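You operate a simulated robot arm through the tools that you are given. There is no shell and no other tool.

You are at the controls of a simulated two-armed robot. One attempt, no reset.

Task
Back out both toggle screws and swing the toggles off the glass.
Fine: on the glazed sample; blue driver set to OUT, back in its holder after; fingers off the turning socket.

The check looks at the end state, three seconds after you hand in, the way a careful person would. Anything else that was tipped, shoved, dropped, spilled or broken makes it a failure.

Robot
Two 6-joint arms with two-finger grippers on one trunk that stands fixed in place. Base frame: the origin is at the foot of the trunk, x ahead of it, y to its left, z up. Lengths are in m, angles in rad, forces in N, time in s.
The left shoulder is at [0.06, 0.143, 0.943], the right one opposite. With the tool pointing down near the work surface each hand reaches from about 0.28 to 0.7 m from the base axis, measured 20 degrees to its own side. Payload 2.45 kg a hand.
The TCP of each hand is the grasp point between the finger pads, 0.026 m short of the fingertips. In the tool frame z runs along the fingers and y along their closing line. The gripper opens to 0.096 m; its body begins 0.069 m behind the TCP.
Orientation is that of the tool frame in the base frame, as [roll, pitch, yaw] about the fixed x, y, z axes, in that order (R = Rz(yaw) Ry(pitch) Rx(roll)). With the fingers straight down and closing along the base's y, the tool's x points along the base's -x, its y along +y and its z along -z.

Tools
- The arms move only by the tool send_rows. It takes "left_deltas", "right_deltas" or both (then of equal length, played together; a hand with none holds still); each is one flat list of numbers, 7 for each row, row after row: the shift along the tool's x, y, z in m, then the turn, a rotation vector about the tool's x, y, z in rad, then the opening, from 0 (shut) to 1 (fully open). In form: [dx, dy, dz, rx, ry, rz, claw, dx, dy, dz, rx, ry, rz, claw, ...]. A call has 1 to 20 rows; each row is the pose to reach, as a shift and turn from the pose commanded when the call began, along the tool's axes at that moment. Each row takes 0.2 s and may step no farther than 0.05 m and 0.15 rad from the row before; otherwise, or with a gripper value out of range, the whole call is refused. A pose out of reach is approached as far as the arm can. The call stops where the force on the tool passes 50 N (or 10 N more than at its start, if that is more) or the arm is blocked; 0.2 s more then pass. The fingers move at their own pace (about 0.0799 m/s each) and stop on an object; they squeeze with about 36 N. The grip force told is the motor's: it shows also when the fingers shut on nothing. Time passes only in rows, and 0.2 s behind the last, so rows that repeat a pose let the fingers close. The reply holds the time, the measured pose of the TCP, the force on the tool along the base axes, the opening and the grip force, in the units named above and with some noise, with the torque about the TCP (base axes, N m) and any sound that the robot's microphone picked up.
- Cameras (640 x 400 px; columns grow to the right, rows downward): "scene" is now at [0.1189, -0.0418, 1.5677]; the picture's right is [-0.59, -0.81, 0.00], its down [-0.51, 0.37, -0.78] and it looks along [0.63, -0.46, -0.63] (base axes); focal length 296 px, centre (320, 200). "left" rides on the left gripper at [0.082, -0.003, -0.098] in its tool frame; the picture's right is [0.04, 1.00, 0.00], its down [-0.73, 0.03, -0.68] and it looks along [-0.68, 0.03, 0.73] (tool axes); focal length 256 px, centre (320, 200). "right" rides on the right gripper at [0.082, 0.003, -0.098] in its tool frame; the picture's right is [-0.04, 1.00, 0.00], its down [-0.73, -0.03, -0.68] and it looks along [-0.68, -0.03, 0.73] (tool axes); focal length 256 px, centre (320, 200). There is no depth. A picture from a camera that has moved, and an enlarged one, comes with that camera's place and axes in the base frame and with its lens. The place of the scene camera against the robot may be out by one fixed shift of up to 0.018 m in any direction.
- get_image(camera): a new picture of that camera. The clock stands still meanwhile.
- raise_lower(by): slides the trunk up (or, below 0, down) by that many m; the arms and the scene camera ride with it, the base frame stays. It gives what a move gives, with no picture.
- head_to(pan, tilt): turns the head with the scene camera to pan (to the left, within 1.501 rad either way) and tilt (down, from -0.506 to 1.204), counted from straight ahead of the robot. It gives what a move gives.
- inspect(camera, box): a new picture of the part [left, top, right, bottom] of that camera's present view, enlarged. The clock stands still meanwhile.
- finish_job(): hands the job in; it is judged then, once.

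Nothing tells you positions but the pictures and the camera data. Unless the task says otherwise, let go and move clear before handing in.

The tools are called after ">>>" as a command line: name --argument value ..., lists and objects as JSON in quotes. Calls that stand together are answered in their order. send_rows: Moves the arms, as the interface text tells. Its arguments: {"type":"object","properties":{"left_deltas":{"type":"array","items":{"type":"number"}},"right_deltas":{"type":"array","items":{"type":"number"}}},"required":[]} The other tools are called the same way: raise_lower (by) moves the trunk up or down; head_to (pan, tilt) turns the head that bears the scene camera; get_image (camera) takes a picture; inspect (camera, box) takes an enlarged picture of a part of a camera's view; finish_job () hands the job in.

At the start:

```text
time_s: 0.0
left_ee_pos: [0.3039, -0.0073, 1.3236]
left_tcp_rot: [-3.14, -0.001, -3.141]
left_contact_force: [0.6, -0.6, 0.2]
left_torque: [-0.02, 0.01, 0.02]
left_grip_width: 0.0959
left_finger_force: 0.1
right_ee_pos: [0.2491, -0.3621, 1.3249]
right_tcp_rot: [3.139, 0.0, -3.141]
right_contact_force: [0.5, -0.9, 0.7]
right_torque: [0.01, 0.02, -0.01]
right_grip_width: 0.0961
right_finger_force: 0.1
trunk travel left (down, up): [-0.569, 0.021]
head pan, tilt (commanded): [-0.627, 0.677]
```

scene: 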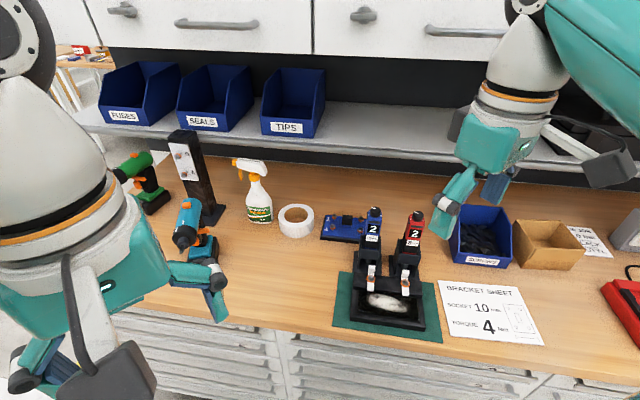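
right: 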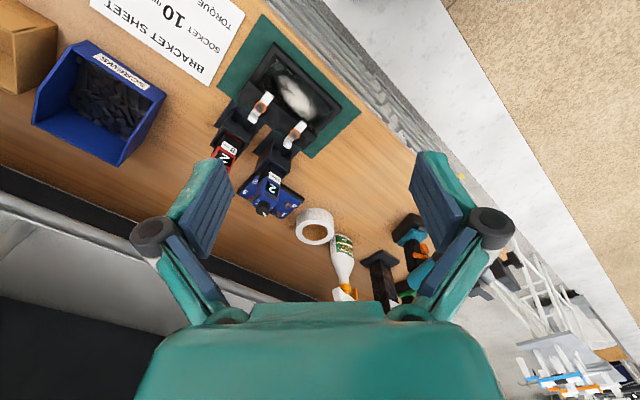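
left: 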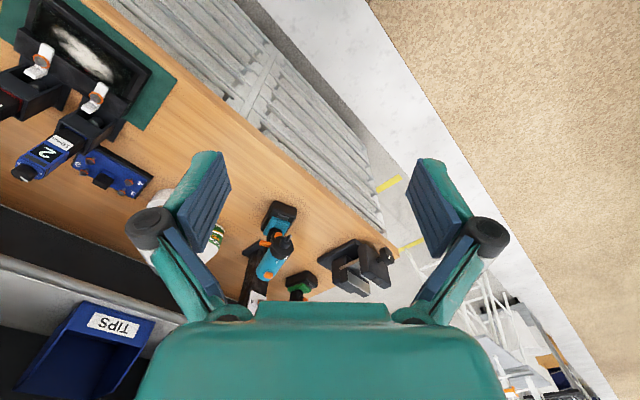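

I see a bench with a glazed sample on a green mat, red and blue tools labelled "2" behind it, and a blue/teal driver in a holder at the left of the picture. I'll look closer at each part before moving.

>>> inspect --camera "scene" --box '[310, 190, 470, 350]'

>>> inspect --camera "scene" --box '[100, 120, 310, 300]'

>>> inspect --camera "right" --box '[190, 50, 370, 220]'

>>> inspect --camera "left" --box '[210, 180, 410, 310]'

```text
2.50 times, centred on (390, 270) of scene
camera zoom: at [0.1189, -0.0418, 1.5677], right [-0.59, -0.81, 0.0], down [-0.51, 0.37, -0.78], along [0.63, -0.46, -0.63], focal length 739 px, centre (145, 25)
```

zoom: 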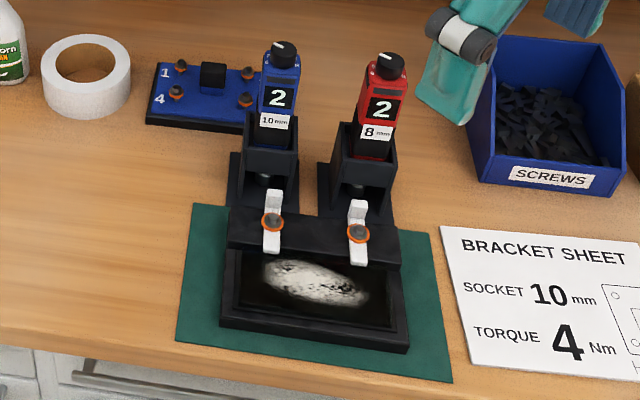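

```text
2.22 times, centred on (205, 210) of scene
camera zoom: at [0.1189, -0.0418, 1.5677], right [-0.59, -0.81, 0.0], down [-0.51, 0.37, -0.78], along [0.63, -0.46, -0.63], focal length 657 px, centre (576, 178)
```

zoom: 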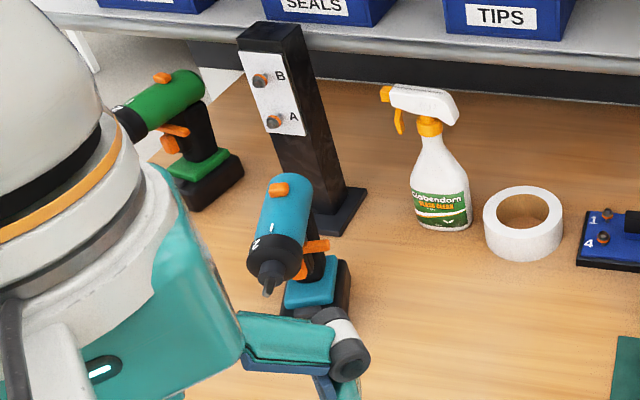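

```text
2.35 times, centred on (280, 135) of right
camera zoom: at [0.1667, -0.3579, 1.4224], right [0.04, 1.0, 0.0], down [0.73, -0.03, 0.68], along [0.68, -0.03, -0.73], focal length 602 px, centre (414, 353)
```

zoom: 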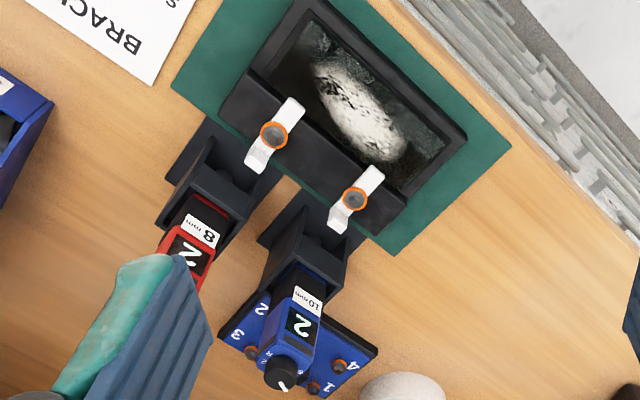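

```text
3.08 times, centred on (310, 245) of left
camera zoom: at [0.222, -0.0106, 1.4229], right [-0.04, 1.0, 0.0], down [0.73, 0.03, 0.68], along [0.68, 0.03, -0.73], focal length 788 px, centre (351, 62)
```

zoom: 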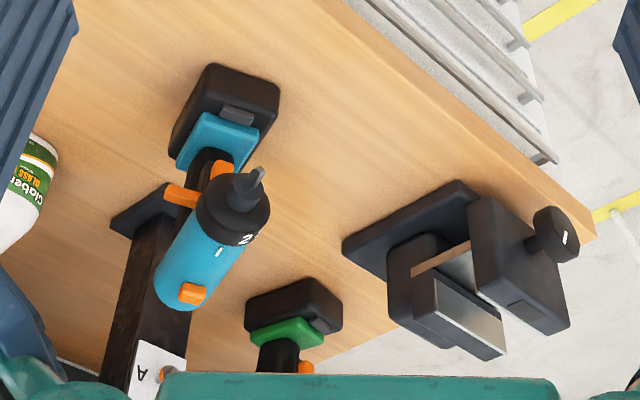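

The sample has two white toggles with orange-ringed screws; behind it stand a blue "2 / 10 mm" driver and a red "2 / 8 mm" driver in holders. I'll zoom in more on the driver, its dial and the toggles.

>>> inspect --camera "scene" --box '[355, 195, 435, 245]'

>>> inspect --camera "scene" --box '[350, 250, 430, 300]'

>>> inspect --camera "right" --box '[240, 150, 320, 220]'

>>> inspect --camera "left" --box '[0, 30, 160, 200]'

```text
8.00 times, centred on (395, 220) of scene
camera zoom: at [0.1189, -0.0418, 1.5677], right [-0.59, -0.81, 0.0], down [-0.51, 0.37, -0.78], along [0.63, -0.46, -0.63], focal length 2366 px, centre (-280, 40)
```

zoom: 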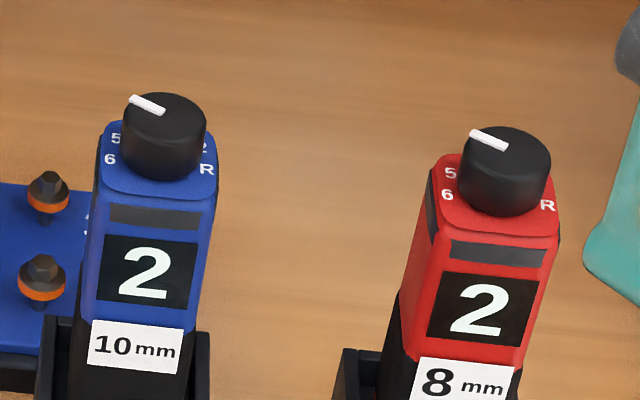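

```text
8.00 times, centred on (390, 275) of scene
camera zoom: at [0.1189, -0.0418, 1.5677], right [-0.59, -0.81, 0.0], down [-0.51, 0.37, -0.78], along [0.63, -0.46, -0.63], focal length 2366 px, centre (-240, -400)
```

zoom: 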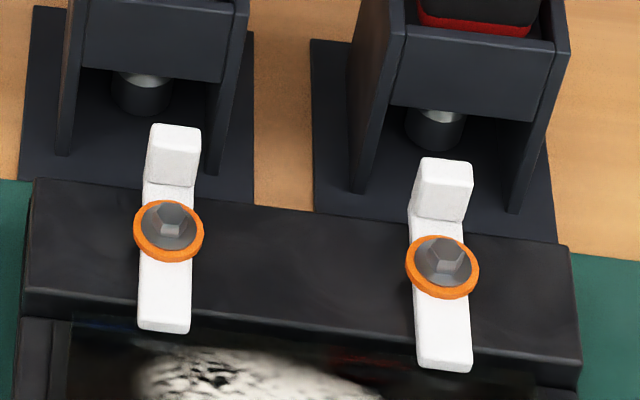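

```text
5.71 times, centred on (280, 185) of right
camera zoom: at [0.1667, -0.3579, 1.4224], right [0.04, 1.0, 0.0], down [0.73, -0.03, 0.68], along [0.68, -0.03, -0.73], focal length 1463 px, centre (549, 286)
```

zoom: 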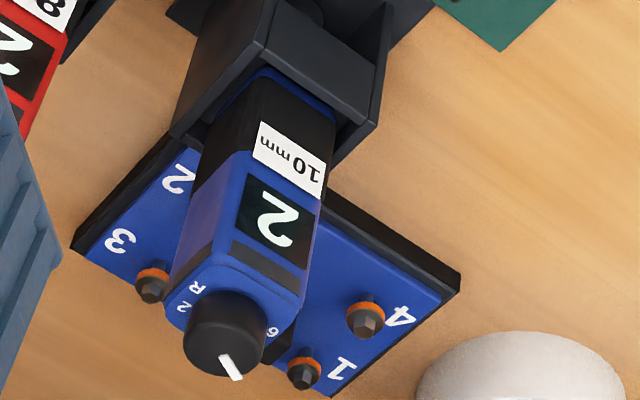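

```text
2.35 times, centred on (80, 115) of left
camera zoom: at [0.222, -0.0106, 1.4229], right [-0.04, 1.0, 0.0], down [0.73, 0.03, 0.68], along [0.68, 0.03, -0.73], focal length 602 px, centre (885, 400)
```

zoom: 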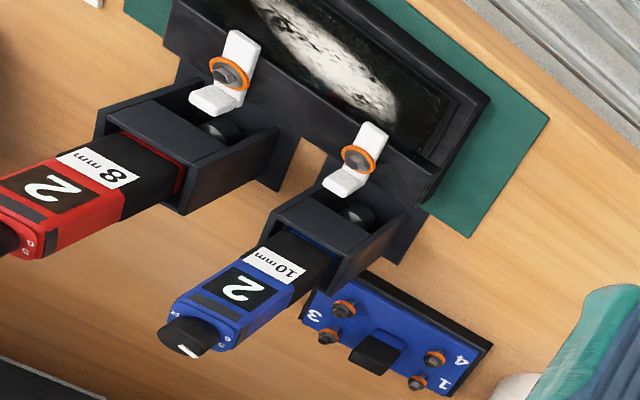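

Triangulating from the hand cameras, I take the screws to be at about (0.364,-0.481,0.945) and (0.425,-0.421,0.945), and the blue driver's dial at about (0.488,-0.475,1.094). The sample sits at 45° to the base, so I'll bring the right hand nearer at that yaw for a close look, staying above everything.

>>> send_rows --right_deltas '[-0.0285, -0.008, 0.0175, 0, 0, 0.131, 1, -0.057, -0.016, 0.035, 0, 0, 0.262, 1, -0.0855, -0.024, 0.0525, 0, 0, 0.393, 1, -0.114, -0.032, 0.07, 0, 0, 0.524, 1, -0.1425, -0.04, 0.0875, 0, 0, 0.655, 1, -0.171, -0.048, 0.105, 0, 0, 0.785, 1, -0.171, -0.048, 0.105, 0, 0, 0.785, 1]'

```text
time_s: 1.6
left_ee_pos: [0.3035, -0.0057, 1.3259]
left_tcp_rot: [-3.139, 0.0, -3.139]
left_contact_force: [-1.4, 0.8, 0.5]
left_torque: [-0.01, -0.07, -0.01]
left_grip_width: 0.0962
left_finger_force: 0.0
right_ee_pos: [0.4174, -0.4081, 1.2209]
right_tcp_rot: [3.141, 0.0, 2.353]
right_contact_force: [-0.1, 0.7, 0.1]
right_torque: [-0.02, 0.0, -0.01]
right_grip_width: 0.0957
right_finger_force: 0.1
trunk travel left (down, up): [-0.569, 0.021]
head pan, tilt (commanded): [-0.627, 0.677]
```

The right hand is at (0.417,-0.408,1.22) with yaw 135°. I'll look from its camera and the scene camera.

>>> get_image --camera "right"

>>> get_image --camera "scene"

```text
taken
camera right: at [0.3628, -0.349, 1.319], right [0.74, 0.68, 0.0], down [0.5, -0.54, 0.68], along [0.46, -0.5, -0.73], focal length 256 px, centre (320, 200)
```

right: 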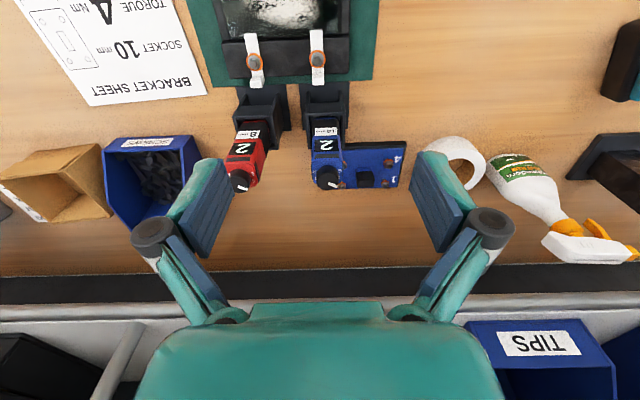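

```text
taken
camera scene: at [0.1178, -0.0415, 1.5678], right [-0.59, -0.81, 0.0], down [-0.51, 0.37, -0.78], along [0.63, -0.46, -0.63], focal length 296 px, centre (320, 200)
```

scene: 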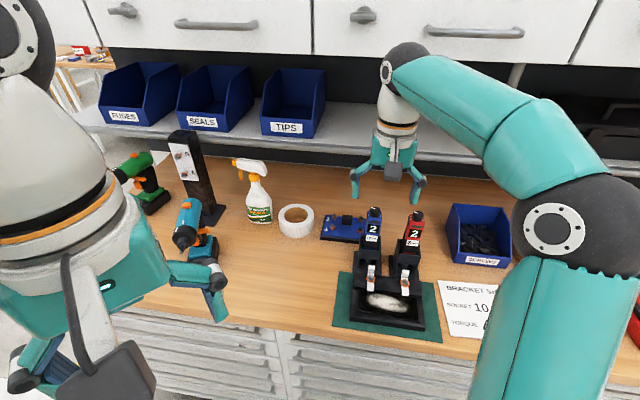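

The close camera shows both drivers and the sample squarely. I'll zoom on the dial and the toggles.

>>> inspect --camera "right" --box '[300, 120, 360, 200]'

>>> inspect --camera "right" --box '[225, 20, 355, 110]'

>>> inspect --camera "right" --box '[220, 80, 360, 200]'

>>> inspect --camera "left" --box '[0, 60, 110, 200]'

```text
5.00 times, centred on (330, 160) of right
camera zoom: at [0.3628, -0.349, 1.319], right [0.74, 0.68, 0.0], down [0.5, -0.54, 0.68], along [0.46, -0.5, -0.73], focal length 1280 px, centre (270, 400)
```

zoom: 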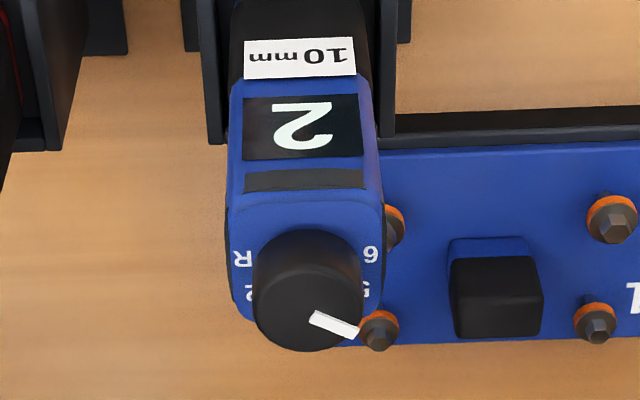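

```text
4.44 times, centred on (290, 65) of right
camera zoom: at [0.3628, -0.349, 1.319], right [0.74, 0.68, 0.0], down [0.5, -0.54, 0.68], along [0.46, -0.5, -0.73], focal length 1138 px, centre (453, 800)
```

zoom: 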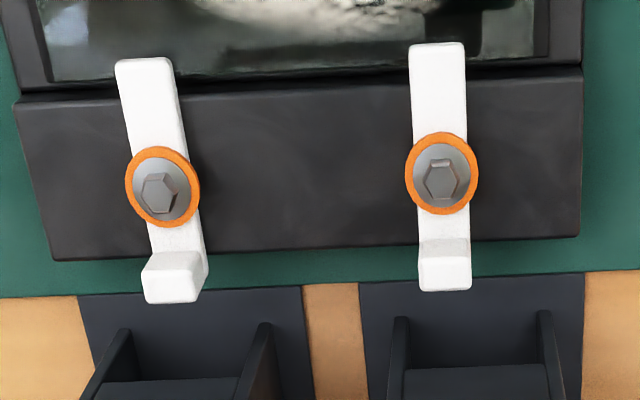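

```text
3.33 times, centred on (290, 140) of right
camera zoom: at [0.3628, -0.349, 1.319], right [0.74, 0.68, 0.0], down [0.5, -0.54, 0.68], along [0.46, -0.5, -0.73], focal length 853 px, centre (420, 400)
```

zoom: 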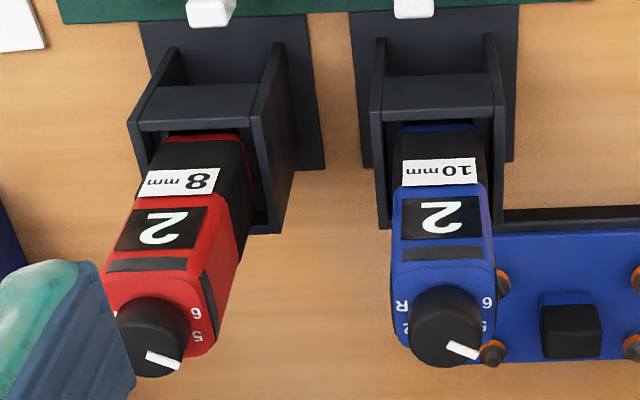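

```text
2.86 times, centred on (55, 130) of left
camera zoom: at [0.221, -0.0103, 1.4235], right [-0.04, 1.0, 0.0], down [0.73, 0.03, 0.68], along [0.68, 0.03, -0.73], focal length 731 px, centre (1077, 400)
```

zoom: 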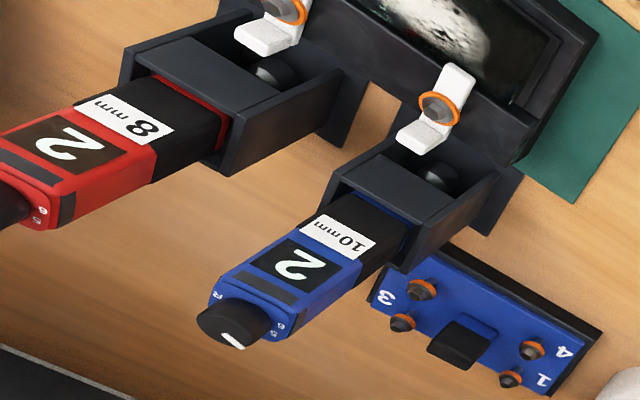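

I take the dial marks to be 2…6 and R (reverse = OUT); the dial's back half is hidden. The shelf edge is about 0.12 m behind the driver, so I'll move over it carefully, turning 90° to look down on the dial.

>>> send_rows --right_deltas '[-0.0088, 0.0038, -0.0028, 0, 0, -0.1428, 1, -0.0176, 0.0075, -0.0056, 0, 0, -0.2856, 1, -0.0264, 0.0113, -0.0085, 0, 0, -0.4284, 1, -0.0352, 0.015, -0.0113, 0, 0, -0.5712, 1, -0.044, 0.0188, -0.0141, 0, 0, -0.714, 1, -0.0527, 0.0226, -0.0169, 0, 0, -0.8568, 1, -0.0615, 0.0263, -0.0197, 0, 0, -0.9996, 1, -0.0703, 0.0301, -0.0225, 0, 0, -1.1424, 1, -0.0791, 0.0339, -0.0254, 0, 0, -1.2852, 1, -0.0879, 0.0376, -0.0282, 0, 0, -1.428, 1, -0.0967, 0.0414, -0.031, 0, 0, -1.5708, 1, -0.0967, 0.0414, -0.031, 0, 0, -1.5708, 1]'

>>> get_image --camera "right"

>>> get_image --camera "scene"

```text
time_s: 4.2
left_ee_pos: [0.29, -0.0051, 1.3265]
left_tcp_rot: [-3.138, 0.011, 3.141]
left_contact_force: [0.0, -0.2, 0.9]
left_torque: [0.02, 0.03, 0.0]
left_grip_width: 0.0962
left_finger_force: 0.2
right_ee_pos: [0.4887, -0.4375, 1.2406]
right_tcp_rot: [-3.132, 0.008, -2.356]
right_contact_force: [0.0, -0.4, 0.1]
right_torque: [-0.03, 0.01, 0.03]
right_grip_width: 0.0959
right_finger_force: 0.0
right hand out of reach, approached as far as the arm can: row 9, 10, 11, 12
trunk travel left (down, up): [-0.569, 0.021]
head pan, tilt (commanded): [-0.627, 0.677]
```

```text
taken
camera right: at [0.4284, -0.4924, 1.3388], right [-0.68, 0.73, -0.01], down [0.53, 0.5, 0.68], along [0.51, 0.46, -0.73], focal length 256 px, centre (320, 200)
```

right: 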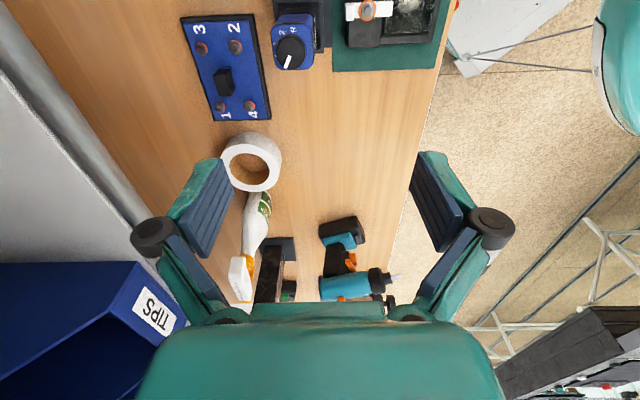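

```text
taken
camera scene: at [0.1018, -0.0392, 1.5688], right [-0.59, -0.81, -0.01], down [-0.5, 0.37, -0.79], along [0.64, -0.46, -0.62], focal length 296 px, centre (320, 200)
```

scene: 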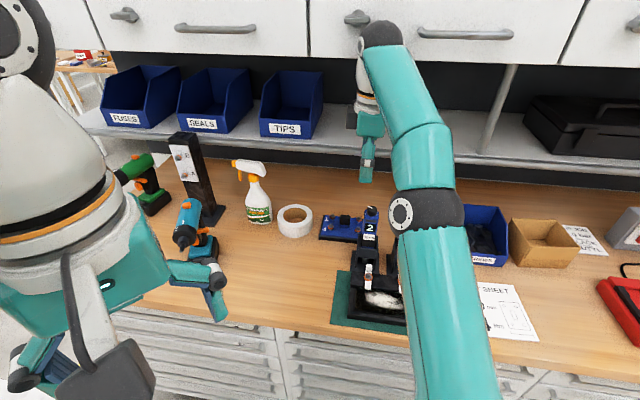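

The pose was just at the edge of reach (the trunk flexes a bit), but the dial is now seen nearly from above. Zooming in.

>>> inspect --camera "right" --box '[260, 5, 330, 80]'

>>> inspect --camera "right" --box '[180, 0, 460, 130]'

>>> inspect --camera "scene" --box '[330, 195, 410, 320]'

```text
5.33 times, centred on (295, 42) of right
camera zoom: at [0.4284, -0.4924, 1.3388], right [-0.68, 0.73, -0.01], down [0.53, 0.5, 0.68], along [0.51, 0.46, -0.73], focal length 1365 px, centre (453, 1040)
```

zoom: 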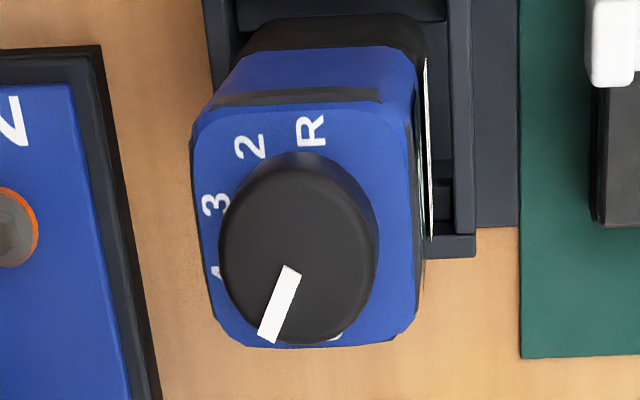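

```text
2.29 times, centred on (320, 65) of right
camera zoom: at [0.4284, -0.4924, 1.3388], right [-0.68, 0.73, -0.01], down [0.53, 0.5, 0.68], along [0.51, 0.46, -0.73], focal length 585 px, centre (320, 509)
```

zoom: 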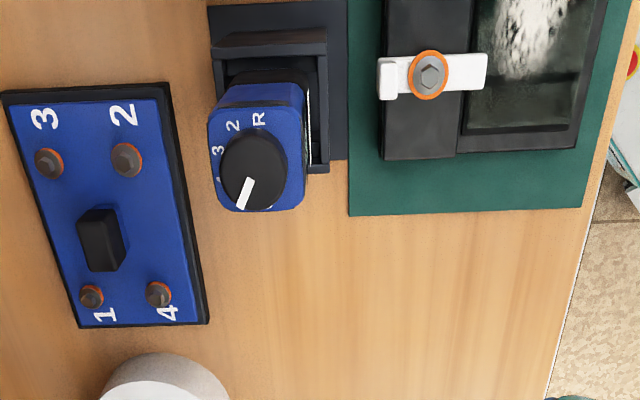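

```text
3.20 times, centred on (370, 258) of scene
camera zoom: at [0.1018, -0.0392, 1.5688], right [-0.59, -0.81, -0.01], down [-0.5, 0.37, -0.79], along [0.64, -0.46, -0.62], focal length 946 px, centre (160, 16)
```

zoom: 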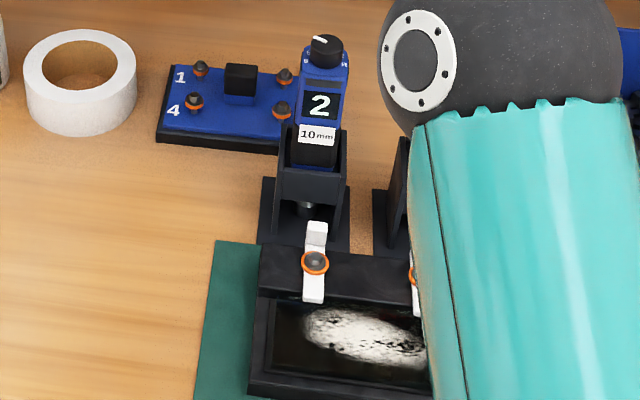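

The dial reads R, 2, 3, 4, 5, 6 going round the back from right to left, and its white mark points at 5; R is the OUT setting. I'll come down in steps above the dial at (0.489,-0.474) with fingers half open, stopping above it first.

>>> send_rows --right_deltas '[0.0093, 0, 0.023, 0, 0, 0, 0.5, 0.0186, 0, 0.046, 0, 0, 0, 0.5, 0.0278, 0, 0.069, 0, 0, 0, 0.5, 0.0371, 0, 0.092, 0, 0, 0, 0.5, 0.0371, 0, 0.092, 0, 0, 0, 0.5, 0.0371, 0, 0.092, 0, 0, 0, 0.5]'

>>> get_image --camera "right"

>>> get_image --camera "scene"

```text
time_s: 5.6
left_ee_pos: [0.3032, -0.0069, 1.3239]
left_tcp_rot: [-3.139, 0.0, -3.14]
left_contact_force: [-0.2, 0.5, -0.1]
left_torque: [0.03, -0.02, -0.02]
left_grip_width: 0.096
left_finger_force: 0.1
right_ee_pos: [0.4753, -0.4645, 1.146]
right_tcp_rot: [-3.141, 0.002, -2.355]
right_contact_force: [0.3, -0.6, 0.3]
right_torque: [0.03, 0.02, 0.0]
right_grip_width: 0.048
right_finger_force: 0.1
trunk travel left (down, up): [-0.569, 0.021]
head pan, tilt (commanded): [-0.627, 0.677]
```

```text
taken
camera right: at [0.4162, -0.5199, 1.2432], right [-0.68, 0.73, 0.0], down [0.54, 0.5, 0.68], along [0.5, 0.46, -0.73], focal length 256 px, centre (320, 200)
```

right: 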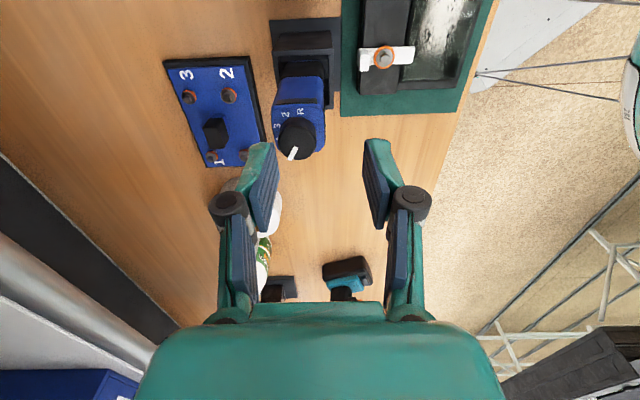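

```text
taken
camera scene: at [0.1183, -0.042, 1.5678], right [-0.59, -0.81, 0.0], down [-0.51, 0.37, -0.78], along [0.63, -0.46, -0.63], focal length 296 px, centre (320, 200)
```

scene: 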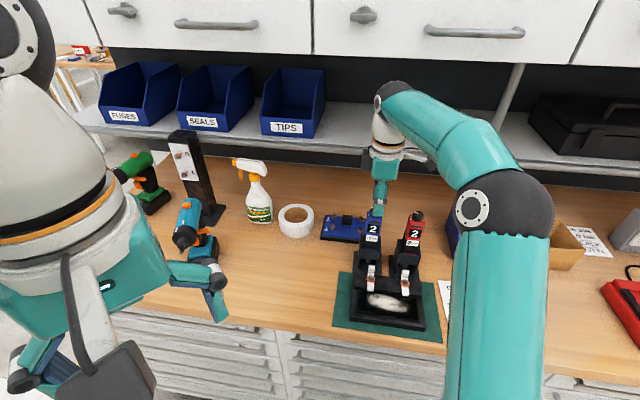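

Now at (0.475,-0.4645,1.146) with the trunk settled. I'll zoom to refine the dial position relative to this camera.

>>> inspect --camera "right" --box '[260, 80, 340, 170]'

>>> inspect --camera "right" --box '[340, 20, 430, 100]'

>>> inspect --camera "scene" --box '[350, 150, 430, 280]'

```text
4.44 times, centred on (300, 125) of right
camera zoom: at [0.4162, -0.5199, 1.2432], right [-0.68, 0.73, 0.0], down [0.54, 0.5, 0.68], along [0.5, 0.46, -0.73], focal length 1138 px, centre (409, 533)
```

zoom: 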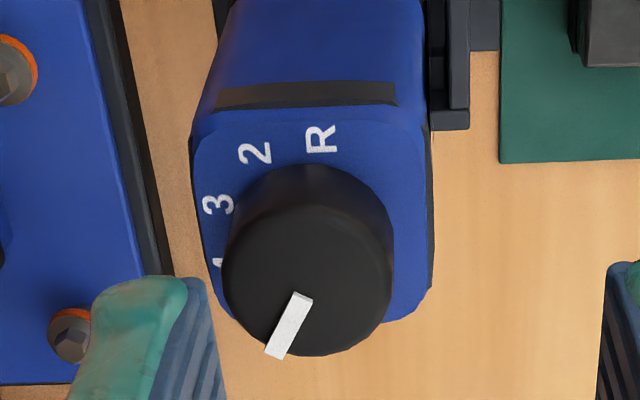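

```text
5.00 times, centred on (385, 60) of right
camera zoom: at [0.4162, -0.5199, 1.2432], right [-0.68, 0.73, 0.0], down [0.54, 0.5, 0.68], along [0.5, 0.46, -0.73], focal length 1280 px, centre (-5, 900)
```

zoom: 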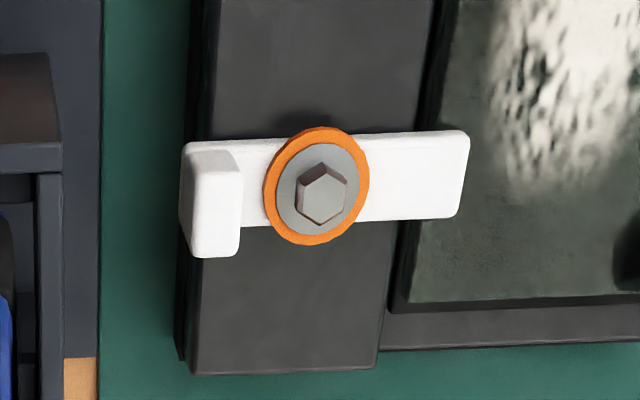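

```text
3.08 times, centred on (390, 215) of scene
camera zoom: at [0.1183, -0.042, 1.5678], right [-0.59, -0.81, 0.0], down [-0.51, 0.37, -0.78], along [0.63, -0.46, -0.63], focal length 910 px, centre (105, 154)
```

zoom: 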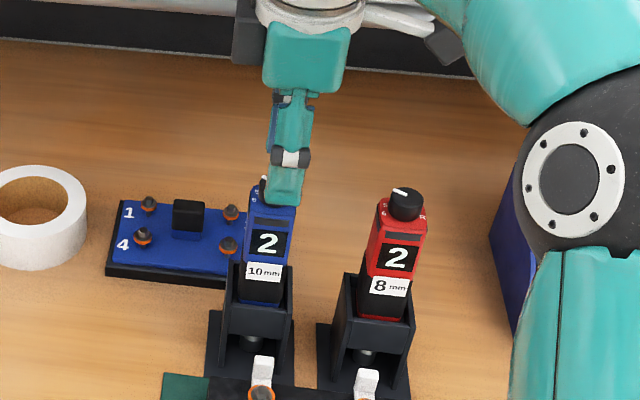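

The dial top is 26 mm across at about (0.490,-0.473,1.093). I'll centre over it and come down so the fingertips sit beside the dial, just above the body top.

>>> send_rows --right_deltas '[-0.0022, -0.0082, 0, 0, 0, 0, 0.5, -0.0044, -0.0164, 0, 0, 0, 0, 0.5, -0.0044, -0.0164, 0.012, 0, 0, 0, 0.5, -0.0044, -0.0164, 0.024, 0, 0, 0, 0.5, -0.0044, -0.0164, 0.035, 0, 0, 0, 0.5, -0.0044, -0.0164, 0.035, 0, 0, 0, 0.5]'

>>> get_image --camera "right"

>>> inspect --camera "scene" --box '[350, 180, 410, 250]'

```text
time_s: 7.0
left_ee_pos: [0.3043, -0.0078, 1.3249]
left_tcp_rot: [-3.14, 0.001, -3.139]
left_contact_force: [0.4, 1.0, -0.5]
left_torque: [-0.02, -0.06, 0.0]
left_grip_width: 0.096
left_finger_force: 0.0
right_ee_pos: [0.4906, -0.4737, 1.1096]
right_tcp_rot: [3.141, 0.002, -2.357]
right_contact_force: [0.1, 0.2, -0.4]
right_torque: [-0.01, -0.02, 0.0]
right_grip_width: 0.0481
right_finger_force: 0.1
trunk travel left (down, up): [-0.569, 0.021]
head pan, tilt (commanded): [-0.627, 0.677]
```

```text
taken
camera right: at [0.4316, -0.5289, 1.2077], right [-0.68, 0.74, 0.0], down [0.54, 0.5, 0.68], along [0.5, 0.46, -0.73], focal length 256 px, centre (320, 200)
```

right: 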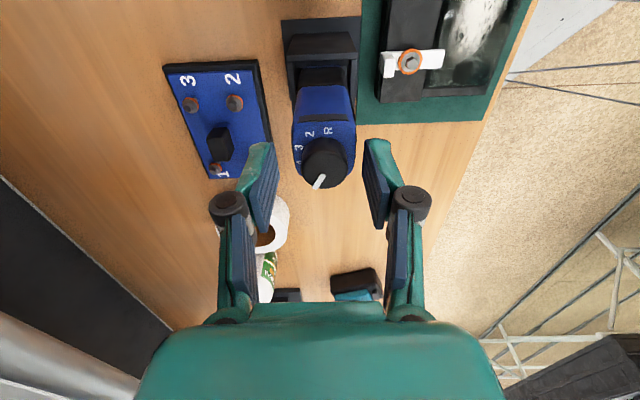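

```text
5.71 times, centred on (380, 215) of scene
camera zoom: at [0.1192, -0.0417, 1.5677], right [-0.59, -0.81, 0.0], down [-0.51, 0.37, -0.78], along [0.63, -0.46, -0.63], focal length 1690 px, centre (-23, 114)
```

zoom: 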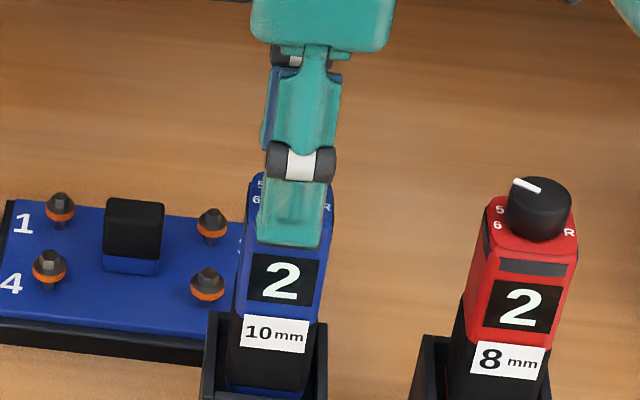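

The fingers straddle the dial cleanly with no contact force. I'll close on it and turn it clockwise (seen from above) about 88°, from 5 toward R via 4 and 3.

>>> send_rows --right_deltas '[0, 0, 0, 0, 0, 0, 0, 0, 0, 0, 0, 0, 0, 0, 0, 0, 0, 0, 0, 0, 0]'

```text
time_s: 7.8
left_ee_pos: [0.3032, -0.0058, 1.3245]
left_tcp_rot: [-3.14, 0.0, -3.139]
left_contact_force: [0.5, -0.3, -0.3]
left_torque: [-0.03, -0.02, -0.01]
left_grip_width: 0.0961
left_finger_force: 0.1
right_ee_pos: [0.4901, -0.4736, 1.1101]
right_tcp_rot: [-3.141, 0.002, -2.357]
right_contact_force: [-0.1, 0.7, -0.6]
right_torque: [0.05, -0.05, 0.01]
right_grip_width: 0.0235
right_finger_force: 36.3
trunk travel left (down, up): [-0.569, 0.021]
head pan, tilt (commanded): [-0.627, 0.677]
```

The fingers hold the dial (width 23.5 mm). Now the turn.

>>> send_rows --right_deltas '[0, 0, 0, 0, 0, 0.14, 0, 0, 0, 0, 0, 0, 0.28, 0, 0, 0, 0, 0, 0, 0.42, 0, 0, 0, 0, 0, 0, 0.56, 0, 0, 0, 0, 0, 0, 0.7, 0, 0, 0, 0, 0, 0, 0.84, 0, 0, 0, 0, 0, 0, 0.98, 0, 0, 0, 0, 0, 0, 1.12, 0, 0, 0, 0, 0, 0, 1.26, 0, 0, 0, 0, 0, 0, 1.4, 0, 0, 0, 0, 0, 0, 1.54, 0, 0, 0, 0, 0, 0, 1.54, 0]'

>>> get_image --camera "right"

>>> inspect --camera "scene" --box '[350, 180, 430, 260]'

```text
time_s: 10.4
left_ee_pos: [0.3033, -0.007, 1.3249]
left_tcp_rot: [-3.141, 0.0, -3.14]
left_contact_force: [0.1, 0.1, 0.5]
left_torque: [-0.01, 0.03, -0.04]
left_grip_width: 0.096
left_finger_force: 0.0
right_ee_pos: [0.4899, -0.4745, 1.1096]
right_tcp_rot: [3.141, -0.001, 2.383]
right_contact_force: [-3.9, -4.0, 0.6]
right_torque: [-0.48, 0.37, 0.02]
right_grip_width: 0.0239
right_finger_force: 36.2
trunk travel left (down, up): [-0.569, 0.021]
head pan, tilt (commanded): [-0.627, 0.677]
```

```text
taken
camera right: at [0.434, -0.4161, 1.2077], right [0.72, 0.7, 0.0], down [0.51, -0.53, 0.68], along [0.47, -0.48, -0.73], focal length 256 px, centre (320, 200)
```

right: 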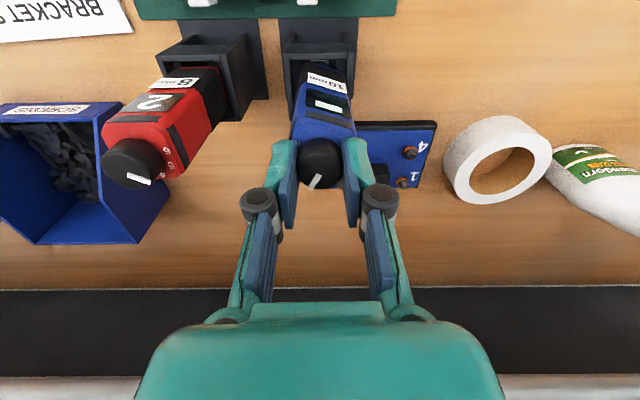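

```text
5.00 times, centred on (390, 220) of scene
camera zoom: at [0.1184, -0.0424, 1.5677], right [-0.59, -0.81, 0.0], down [-0.51, 0.37, -0.78], along [0.63, -0.46, -0.63], focal length 1478 px, centre (-30, 100)
```

zoom: 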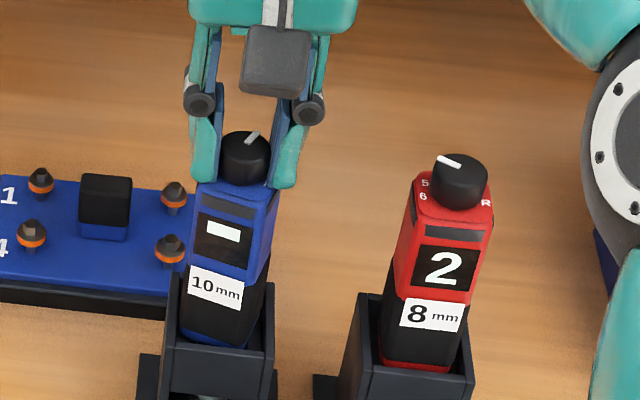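

The display changed from "2" to a dash, so it follows the dial. I'll zoom in to see where the mark is now.

>>> inspect --camera "right" --box '[285, 60, 365, 200]'

>>> inspect --camera "scene" --box '[360, 200, 410, 245]'

```text
2.86 times, centred on (325, 130) of right
camera zoom: at [0.434, -0.4161, 1.2077], right [0.72, 0.7, 0.0], down [0.51, -0.53, 0.68], along [0.47, -0.48, -0.73], focal length 731 px, centre (306, 400)
```

zoom: 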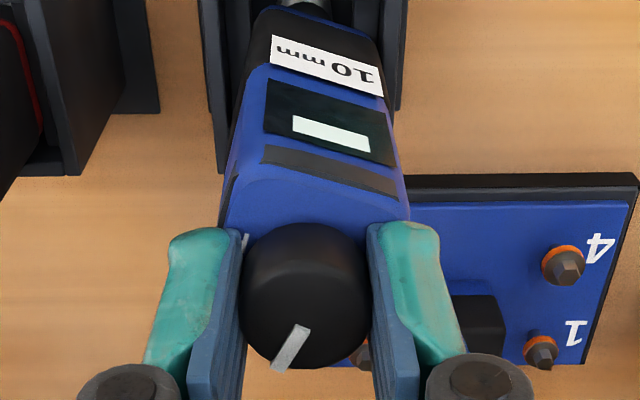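

```text
8.89 times, centred on (385, 222) of scene
camera zoom: at [0.1184, -0.0424, 1.5677], right [-0.59, -0.81, 0.0], down [-0.51, 0.37, -0.78], along [0.63, -0.46, -0.63], focal length 2628 px, centre (-258, 0)
```

zoom: 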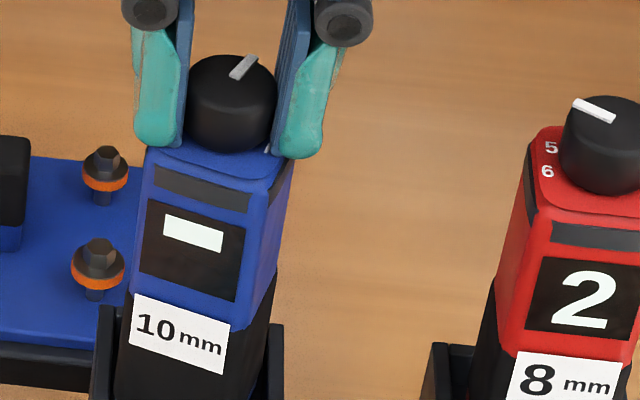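

The dial mark is now roughly between 4 and 3 relative to the body (the body twisted ~13° in its slack), and the display shows a dash there. I'll keep turning the same way in a smaller bite and watch the display.

>>> send_rows --right_deltas '[0, 0, 0, 0, 0, 0.12, 0, 0, 0, 0, 0, 0, 0.24, 0, 0, 0, 0, 0, 0, 0.36, 0, 0, 0, 0, 0, 0, 0.36, 0]'

>>> inspect --camera "right" --box '[285, 60, 365, 200]'

>>> inspect --camera "scene" --box '[350, 190, 410, 245]'

```text
time_s: 11.4
left_ee_pos: [0.3032, -0.0073, 1.3251]
left_tcp_rot: [-3.137, 0.0, -3.14]
left_contact_force: [0.4, 0.0, 0.4]
left_torque: [0.01, 0.02, -0.01]
left_grip_width: 0.0956
left_finger_force: 0.1
right_ee_pos: [0.49, -0.4754, 1.1092]
right_tcp_rot: [3.14, -0.002, 2.025]
right_contact_force: [-3.6, -4.2, 0.1]
right_torque: [-0.37, 0.32, 0.01]
right_grip_width: 0.0237
right_finger_force: 35.4
trunk travel left (down, up): [-0.569, 0.021]
head pan, tilt (commanded): [-0.627, 0.677]
```

```text
2.86 times, centred on (325, 130) of right
camera zoom: at [0.4585, -0.3999, 1.2079], right [0.92, 0.4, 0.0], down [0.3, -0.67, 0.68], along [0.27, -0.62, -0.74], focal length 731 px, centre (306, 400)
```

zoom: 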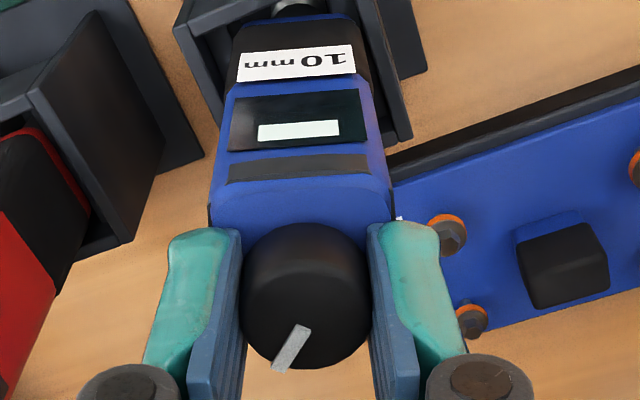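

```text
7.27 times, centred on (380, 218) of scene
camera zoom: at [0.1186, -0.0423, 1.5677], right [-0.59, -0.81, 0.0], down [-0.51, 0.37, -0.78], along [0.63, -0.46, -0.63], focal length 2151 px, centre (-116, 73)
```

zoom: 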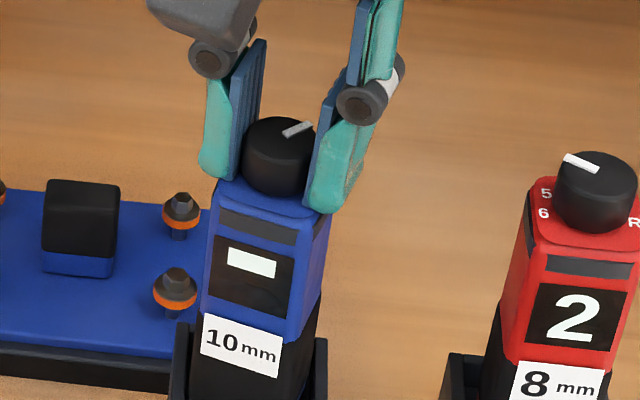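

The display still shows a dash. I'll open the fingers slightly and rise to look at the mark against the labels.

>>> send_rows --right_deltas '[0, 0, 0, 0, 0, 0, 0.45, 0, 0, 0, 0, 0, 0, 0.45, 0, 0, -0.02, 0, 0, 0, 0.45, 0, 0, -0.05, 0, 0, 0, 0.45, 0, 0, -0.05, 0, 0, 0, 0.45]'

>>> inspect --camera "right" --box '[280, 60, 370, 190]'

>>> inspect --camera "scene" --box '[350, 190, 410, 245]'

```text
time_s: 12.6
left_ee_pos: [0.304, -0.0075, 1.325]
left_tcp_rot: [3.141, 0.0, -3.141]
left_contact_force: [-0.3, -0.4, -0.7]
left_torque: [-0.04, -0.02, -0.01]
left_grip_width: 0.096
left_finger_force: 0.0
right_ee_pos: [0.4913, -0.4745, 1.16]
right_tcp_rot: [-3.141, -0.003, 2.026]
right_contact_force: [-0.2, 0.4, -0.4]
right_torque: [0.02, -0.01, -0.02]
right_grip_width: 0.0431
right_finger_force: 0.1
trunk travel left (down, up): [-0.569, 0.021]
head pan, tilt (commanded): [-0.627, 0.677]
```

```text
3.08 times, centred on (325, 125) of right
camera zoom: at [0.4594, -0.3992, 1.2582], right [0.91, 0.4, 0.0], down [0.3, -0.67, 0.68], along [0.27, -0.62, -0.74], focal length 788 px, centre (305, 431)
```

zoom: 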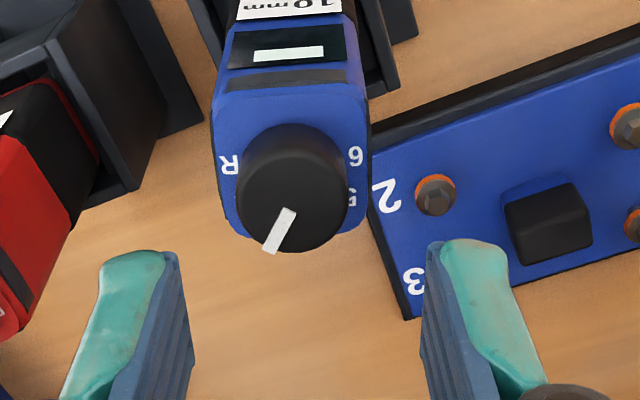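

```text
7.27 times, centred on (380, 218) of scene
camera zoom: at [0.1194, -0.0419, 1.5677], right [-0.59, -0.81, 0.0], down [-0.51, 0.37, -0.78], along [0.63, -0.46, -0.63], focal length 2151 px, centre (-116, 73)
```

zoom: 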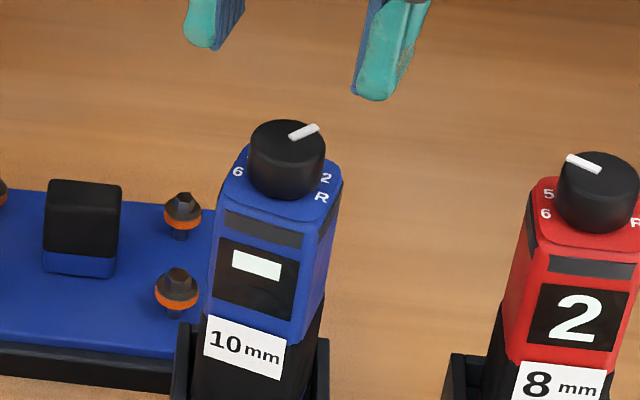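

Against the labels the mark is now at "3", and the display reads a dash. I'll regrip from a more wound-back wrist angle and turn on one more step toward 2, then read the display again.

>>> send_rows --right_deltas '[0, 0, 0, 0, 0, -0.14, 0.45, 0, 0, 0, 0, 0, -0.28, 0.45, 0, 0, 0, 0, 0, -0.42, 0.45, 0, 0, 0, 0, 0, -0.56, 0.45, 0, 0, 0, 0, 0, -0.7, 0.45, 0, 0, 0, 0, 0, -0.84, 0.45, 0, 0, 0, 0, 0, -0.98, 0.45, 0, 0, 0, 0, 0, -1.12, 0.45, 0, 0, 0, 0, 0, -1.26, 0.45, 0, 0, 0, 0, 0, -1.4, 0.45, 0, 0, 0.025, 0, 0, -1.4, 0.45, 0, 0, 0.05, 0, 0, -1.4, 0.45, 0, 0, 0.05, 0, 0, -1.4, 0.45, 0, 0, 0.05, 0, 0, -1.4, 0, 0, 0, 0.05, 0, 0, -1.4, 0]'

```text
time_s: 15.8
left_ee_pos: [0.305, -0.0075, 1.325]
left_tcp_rot: [3.142, 0.002, -3.14]
left_contact_force: [0.1, 0.1, 0.0]
left_torque: [0.05, -0.01, -0.01]
left_grip_width: 0.0958
left_finger_force: 0.2
right_ee_pos: [0.4908, -0.4745, 1.1096]
right_tcp_rot: [3.141, 0.001, -2.859]
right_contact_force: [0.7, 2.2, 1.3]
right_torque: [0.1, -0.01, 0.04]
right_grip_width: 0.0239
right_finger_force: 35.9
trunk travel left (down, up): [-0.569, 0.021]
head pan, tilt (commanded): [-0.627, 0.677]
```

The dial is gripped again at yaw ≈ −2.86. Turning about 43° clockwise toward the 2 mark.

>>> send_rows --right_deltas '[0, 0, 0, 0, 0, 0.125, 0, 0, 0, 0, 0, 0, 0.25, 0, 0, 0, 0, 0, 0, 0.375, 0, 0, 0, 0, 0, 0, 0.5, 0, 0, 0, 0, 0, 0, 0.625, 0, 0, 0, 0, 0, 0, 0.75, 0, 0, 0, 0, 0, 0, 0.75, 0]'

>>> inspect --camera "scene" --box '[350, 190, 410, 245]'

>>> inspect --camera "right" --box '[270, 60, 370, 200]'

```text
time_s: 17.4
left_ee_pos: [0.304, -0.007, 1.3248]
left_tcp_rot: [3.141, 0.0, -3.14]
left_contact_force: [0.0, 0.2, -0.4]
left_torque: [0.01, 0.01, -0.03]
left_grip_width: 0.0962
left_finger_force: 0.0
right_ee_pos: [0.4903, -0.4744, 1.1091]
right_tcp_rot: [3.141, 0.001, 2.673]
right_contact_force: [-2.4, -0.9, -0.4]
right_torque: [-0.13, 0.26, -0.01]
right_grip_width: 0.0237
right_finger_force: 36.1
trunk travel left (down, up): [-0.569, 0.021]
head pan, tilt (commanded): [-0.627, 0.677]
```

```text
7.27 times, centred on (380, 218) of scene
camera zoom: at [0.1189, -0.0422, 1.5677], right [-0.59, -0.81, 0.0], down [-0.51, 0.37, -0.78], along [0.63, -0.46, -0.63], focal length 2151 px, centre (-116, 73)
```

zoom: 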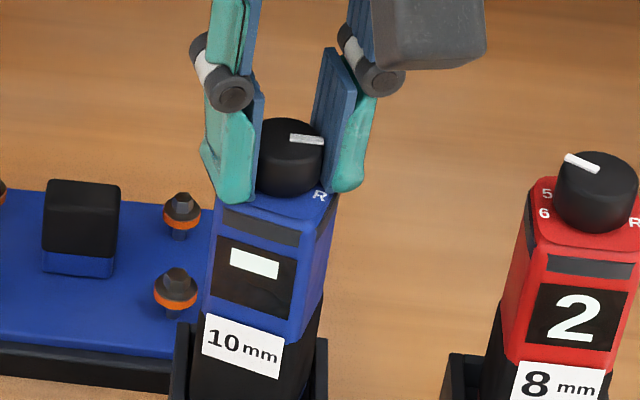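

```text
2.86 times, centred on (320, 130) of right
camera zoom: at [0.4198, -0.4346, 1.2076], right [0.49, 0.87, 0.0], down [0.64, -0.36, 0.68], along [0.59, -0.33, -0.73], focal length 731 px, centre (320, 400)
```

zoom: 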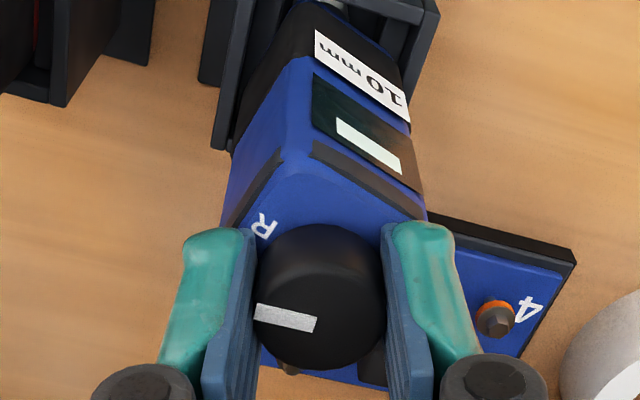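

The mark is near 2, the display still a dash. I'll turn the remaining ~50° to R and check.

>>> send_rows --right_deltas '[0, 0, 0, 0, 0, 0.125, 0, 0, 0, 0, 0, 0, 0.25, 0, 0, 0, 0, 0, 0, 0.375, 0, 0, 0, 0, 0, 0, 0.5, 0, 0, 0, 0, 0, 0, 0.625, 0, 0, 0, 0, 0, 0, 0.75, 0, 0, 0, 0, 0, 0, 0.87, 0, 0, 0, 0, 0, 0, 0.87, 0]'

>>> inspect --camera "scene" --box '[350, 190, 410, 245]'

>>> inspect --camera "right" --box '[270, 60, 370, 200]'

```text
time_s: 19.2
left_ee_pos: [0.303, -0.0085, 1.3253]
left_tcp_rot: [3.141, 0.0, -3.138]
left_contact_force: [0.7, -0.6, -0.3]
left_torque: [-0.04, 0.02, 0.03]
left_grip_width: 0.0961
left_finger_force: 0.1
right_ee_pos: [0.4898, -0.4769, 1.1102]
right_tcp_rot: [3.14, 0.0, 1.805]
right_contact_force: [-5.2, -9.6, 1.6]
right_torque: [-0.48, 0.15, 0.49]
right_grip_width: 0.024
right_finger_force: 36.1
trunk travel left (down, up): [-0.569, 0.021]
head pan, tilt (commanded): [-0.627, 0.677]
```

```text
7.27 times, centred on (380, 218) of scene
camera zoom: at [0.1182, -0.0433, 1.5678], right [-0.59, -0.81, 0.0], down [-0.51, 0.37, -0.78], along [0.63, -0.46, -0.63], focal length 2151 px, centre (-116, 73)
```

zoom: 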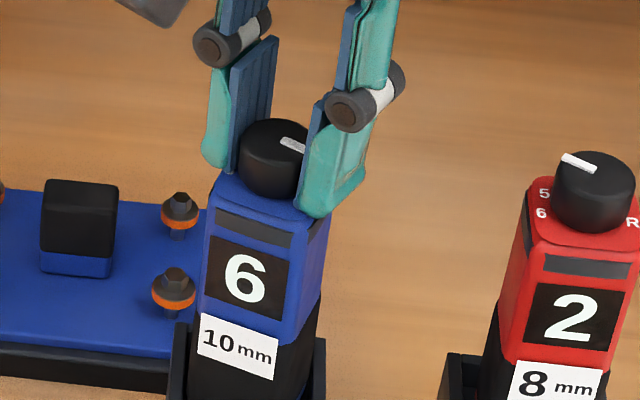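

```text
2.86 times, centred on (320, 130) of right
camera zoom: at [0.475, -0.3956, 1.2078], right [0.98, 0.19, 0.0], down [0.14, -0.72, 0.68], along [0.13, -0.67, -0.73], focal length 731 px, centre (320, 400)
```

zoom: 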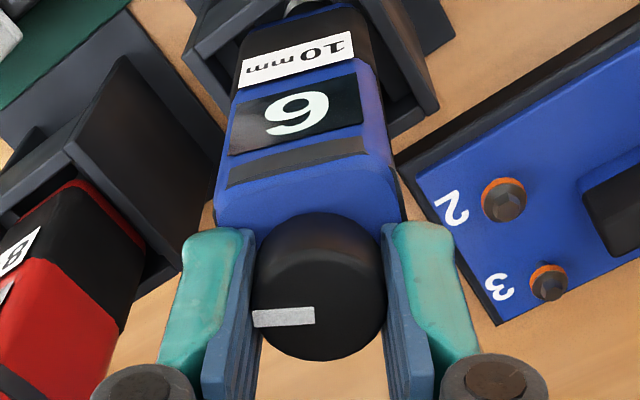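

Now the display shows "6" while the mark points at R, so the mark sits wrong on the knob and the display is the honest reading: 2 was at mark≈162°, 6 at mark≈−20°, which puts R at mark≈120°. I'll turn back counter-clockwise with the same grip and watch the display.

>>> send_rows --right_deltas '[0, 0, 0, 0, 0, -0.14, 0, 0, 0, 0, 0, 0, -0.28, 0, 0, 0, 0, 0, 0, -0.42, 0, 0, 0, 0, 0, 0, -0.56, 0, 0, 0, 0, 0, 0, -0.7, 0, 0, 0, 0, 0, 0, -0.84, 0, 0, 0, 0, 0, 0, -0.98, 0, 0, 0, 0, 0, 0, -1.12, 0, 0, 0, 0, 0, 0, -1.26, 0, 0, 0, 0, 0, 0, -1.4, 0, 0, 0, 0, 0, 0, -1.54, 0, 0, 0, 0, 0, 0, -1.68, 0, 0, 0, 0, 0, 0, -1.82, 0, 0, 0, 0, 0, 0, -1.96, 0, 0, 0, 0, 0, 0, -2.1, 0, 0, 0, 0, 0, 0, -2.1, 0]'

>>> inspect --camera "scene" --box '[350, 190, 410, 245]'

>>> inspect --camera "right" --box '[270, 60, 370, 200]'

```text
time_s: 22.6
left_ee_pos: [0.303, -0.0045, 1.3246]
left_tcp_rot: [-3.139, 0.0, -3.137]
left_contact_force: [-0.1, 0.4, 0.5]
left_torque: [0.03, -0.01, 0.01]
left_grip_width: 0.0957
left_finger_force: 0.1
right_ee_pos: [0.4904, -0.4736, 1.1103]
right_tcp_rot: [-3.142, 0.001, -2.372]
right_contact_force: [-2.7, 9.6, -0.2]
right_torque: [0.92, 0.25, -0.08]
right_grip_width: 0.0236
right_finger_force: 36.1
trunk travel left (down, up): [-0.569, 0.021]
head pan, tilt (commanded): [-0.627, 0.677]
```

```text
7.27 times, centred on (380, 218) of scene
camera zoom: at [0.1192, -0.0407, 1.5677], right [-0.59, -0.81, 0.0], down [-0.51, 0.37, -0.78], along [0.63, -0.46, -0.63], focal length 2151 px, centre (-116, 73)
```

zoom: 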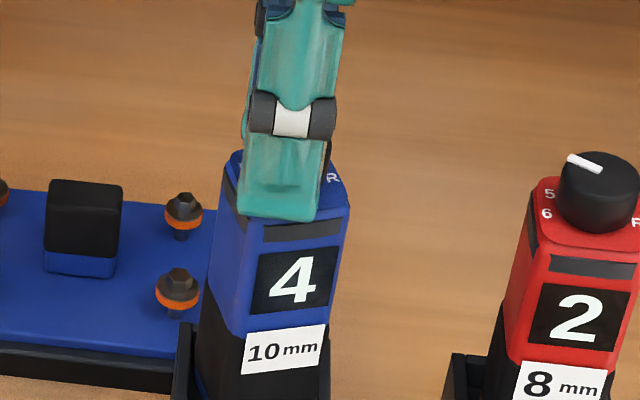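

```text
2.86 times, centred on (320, 130) of right
camera zoom: at [0.4309, -0.5268, 1.2077], right [-0.67, 0.75, 0.0], down [0.55, 0.49, 0.68], along [0.51, 0.45, -0.73], focal length 731 px, centre (320, 400)
```

zoom: 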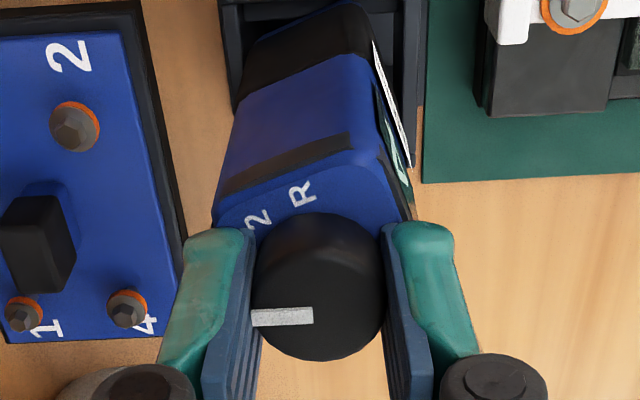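

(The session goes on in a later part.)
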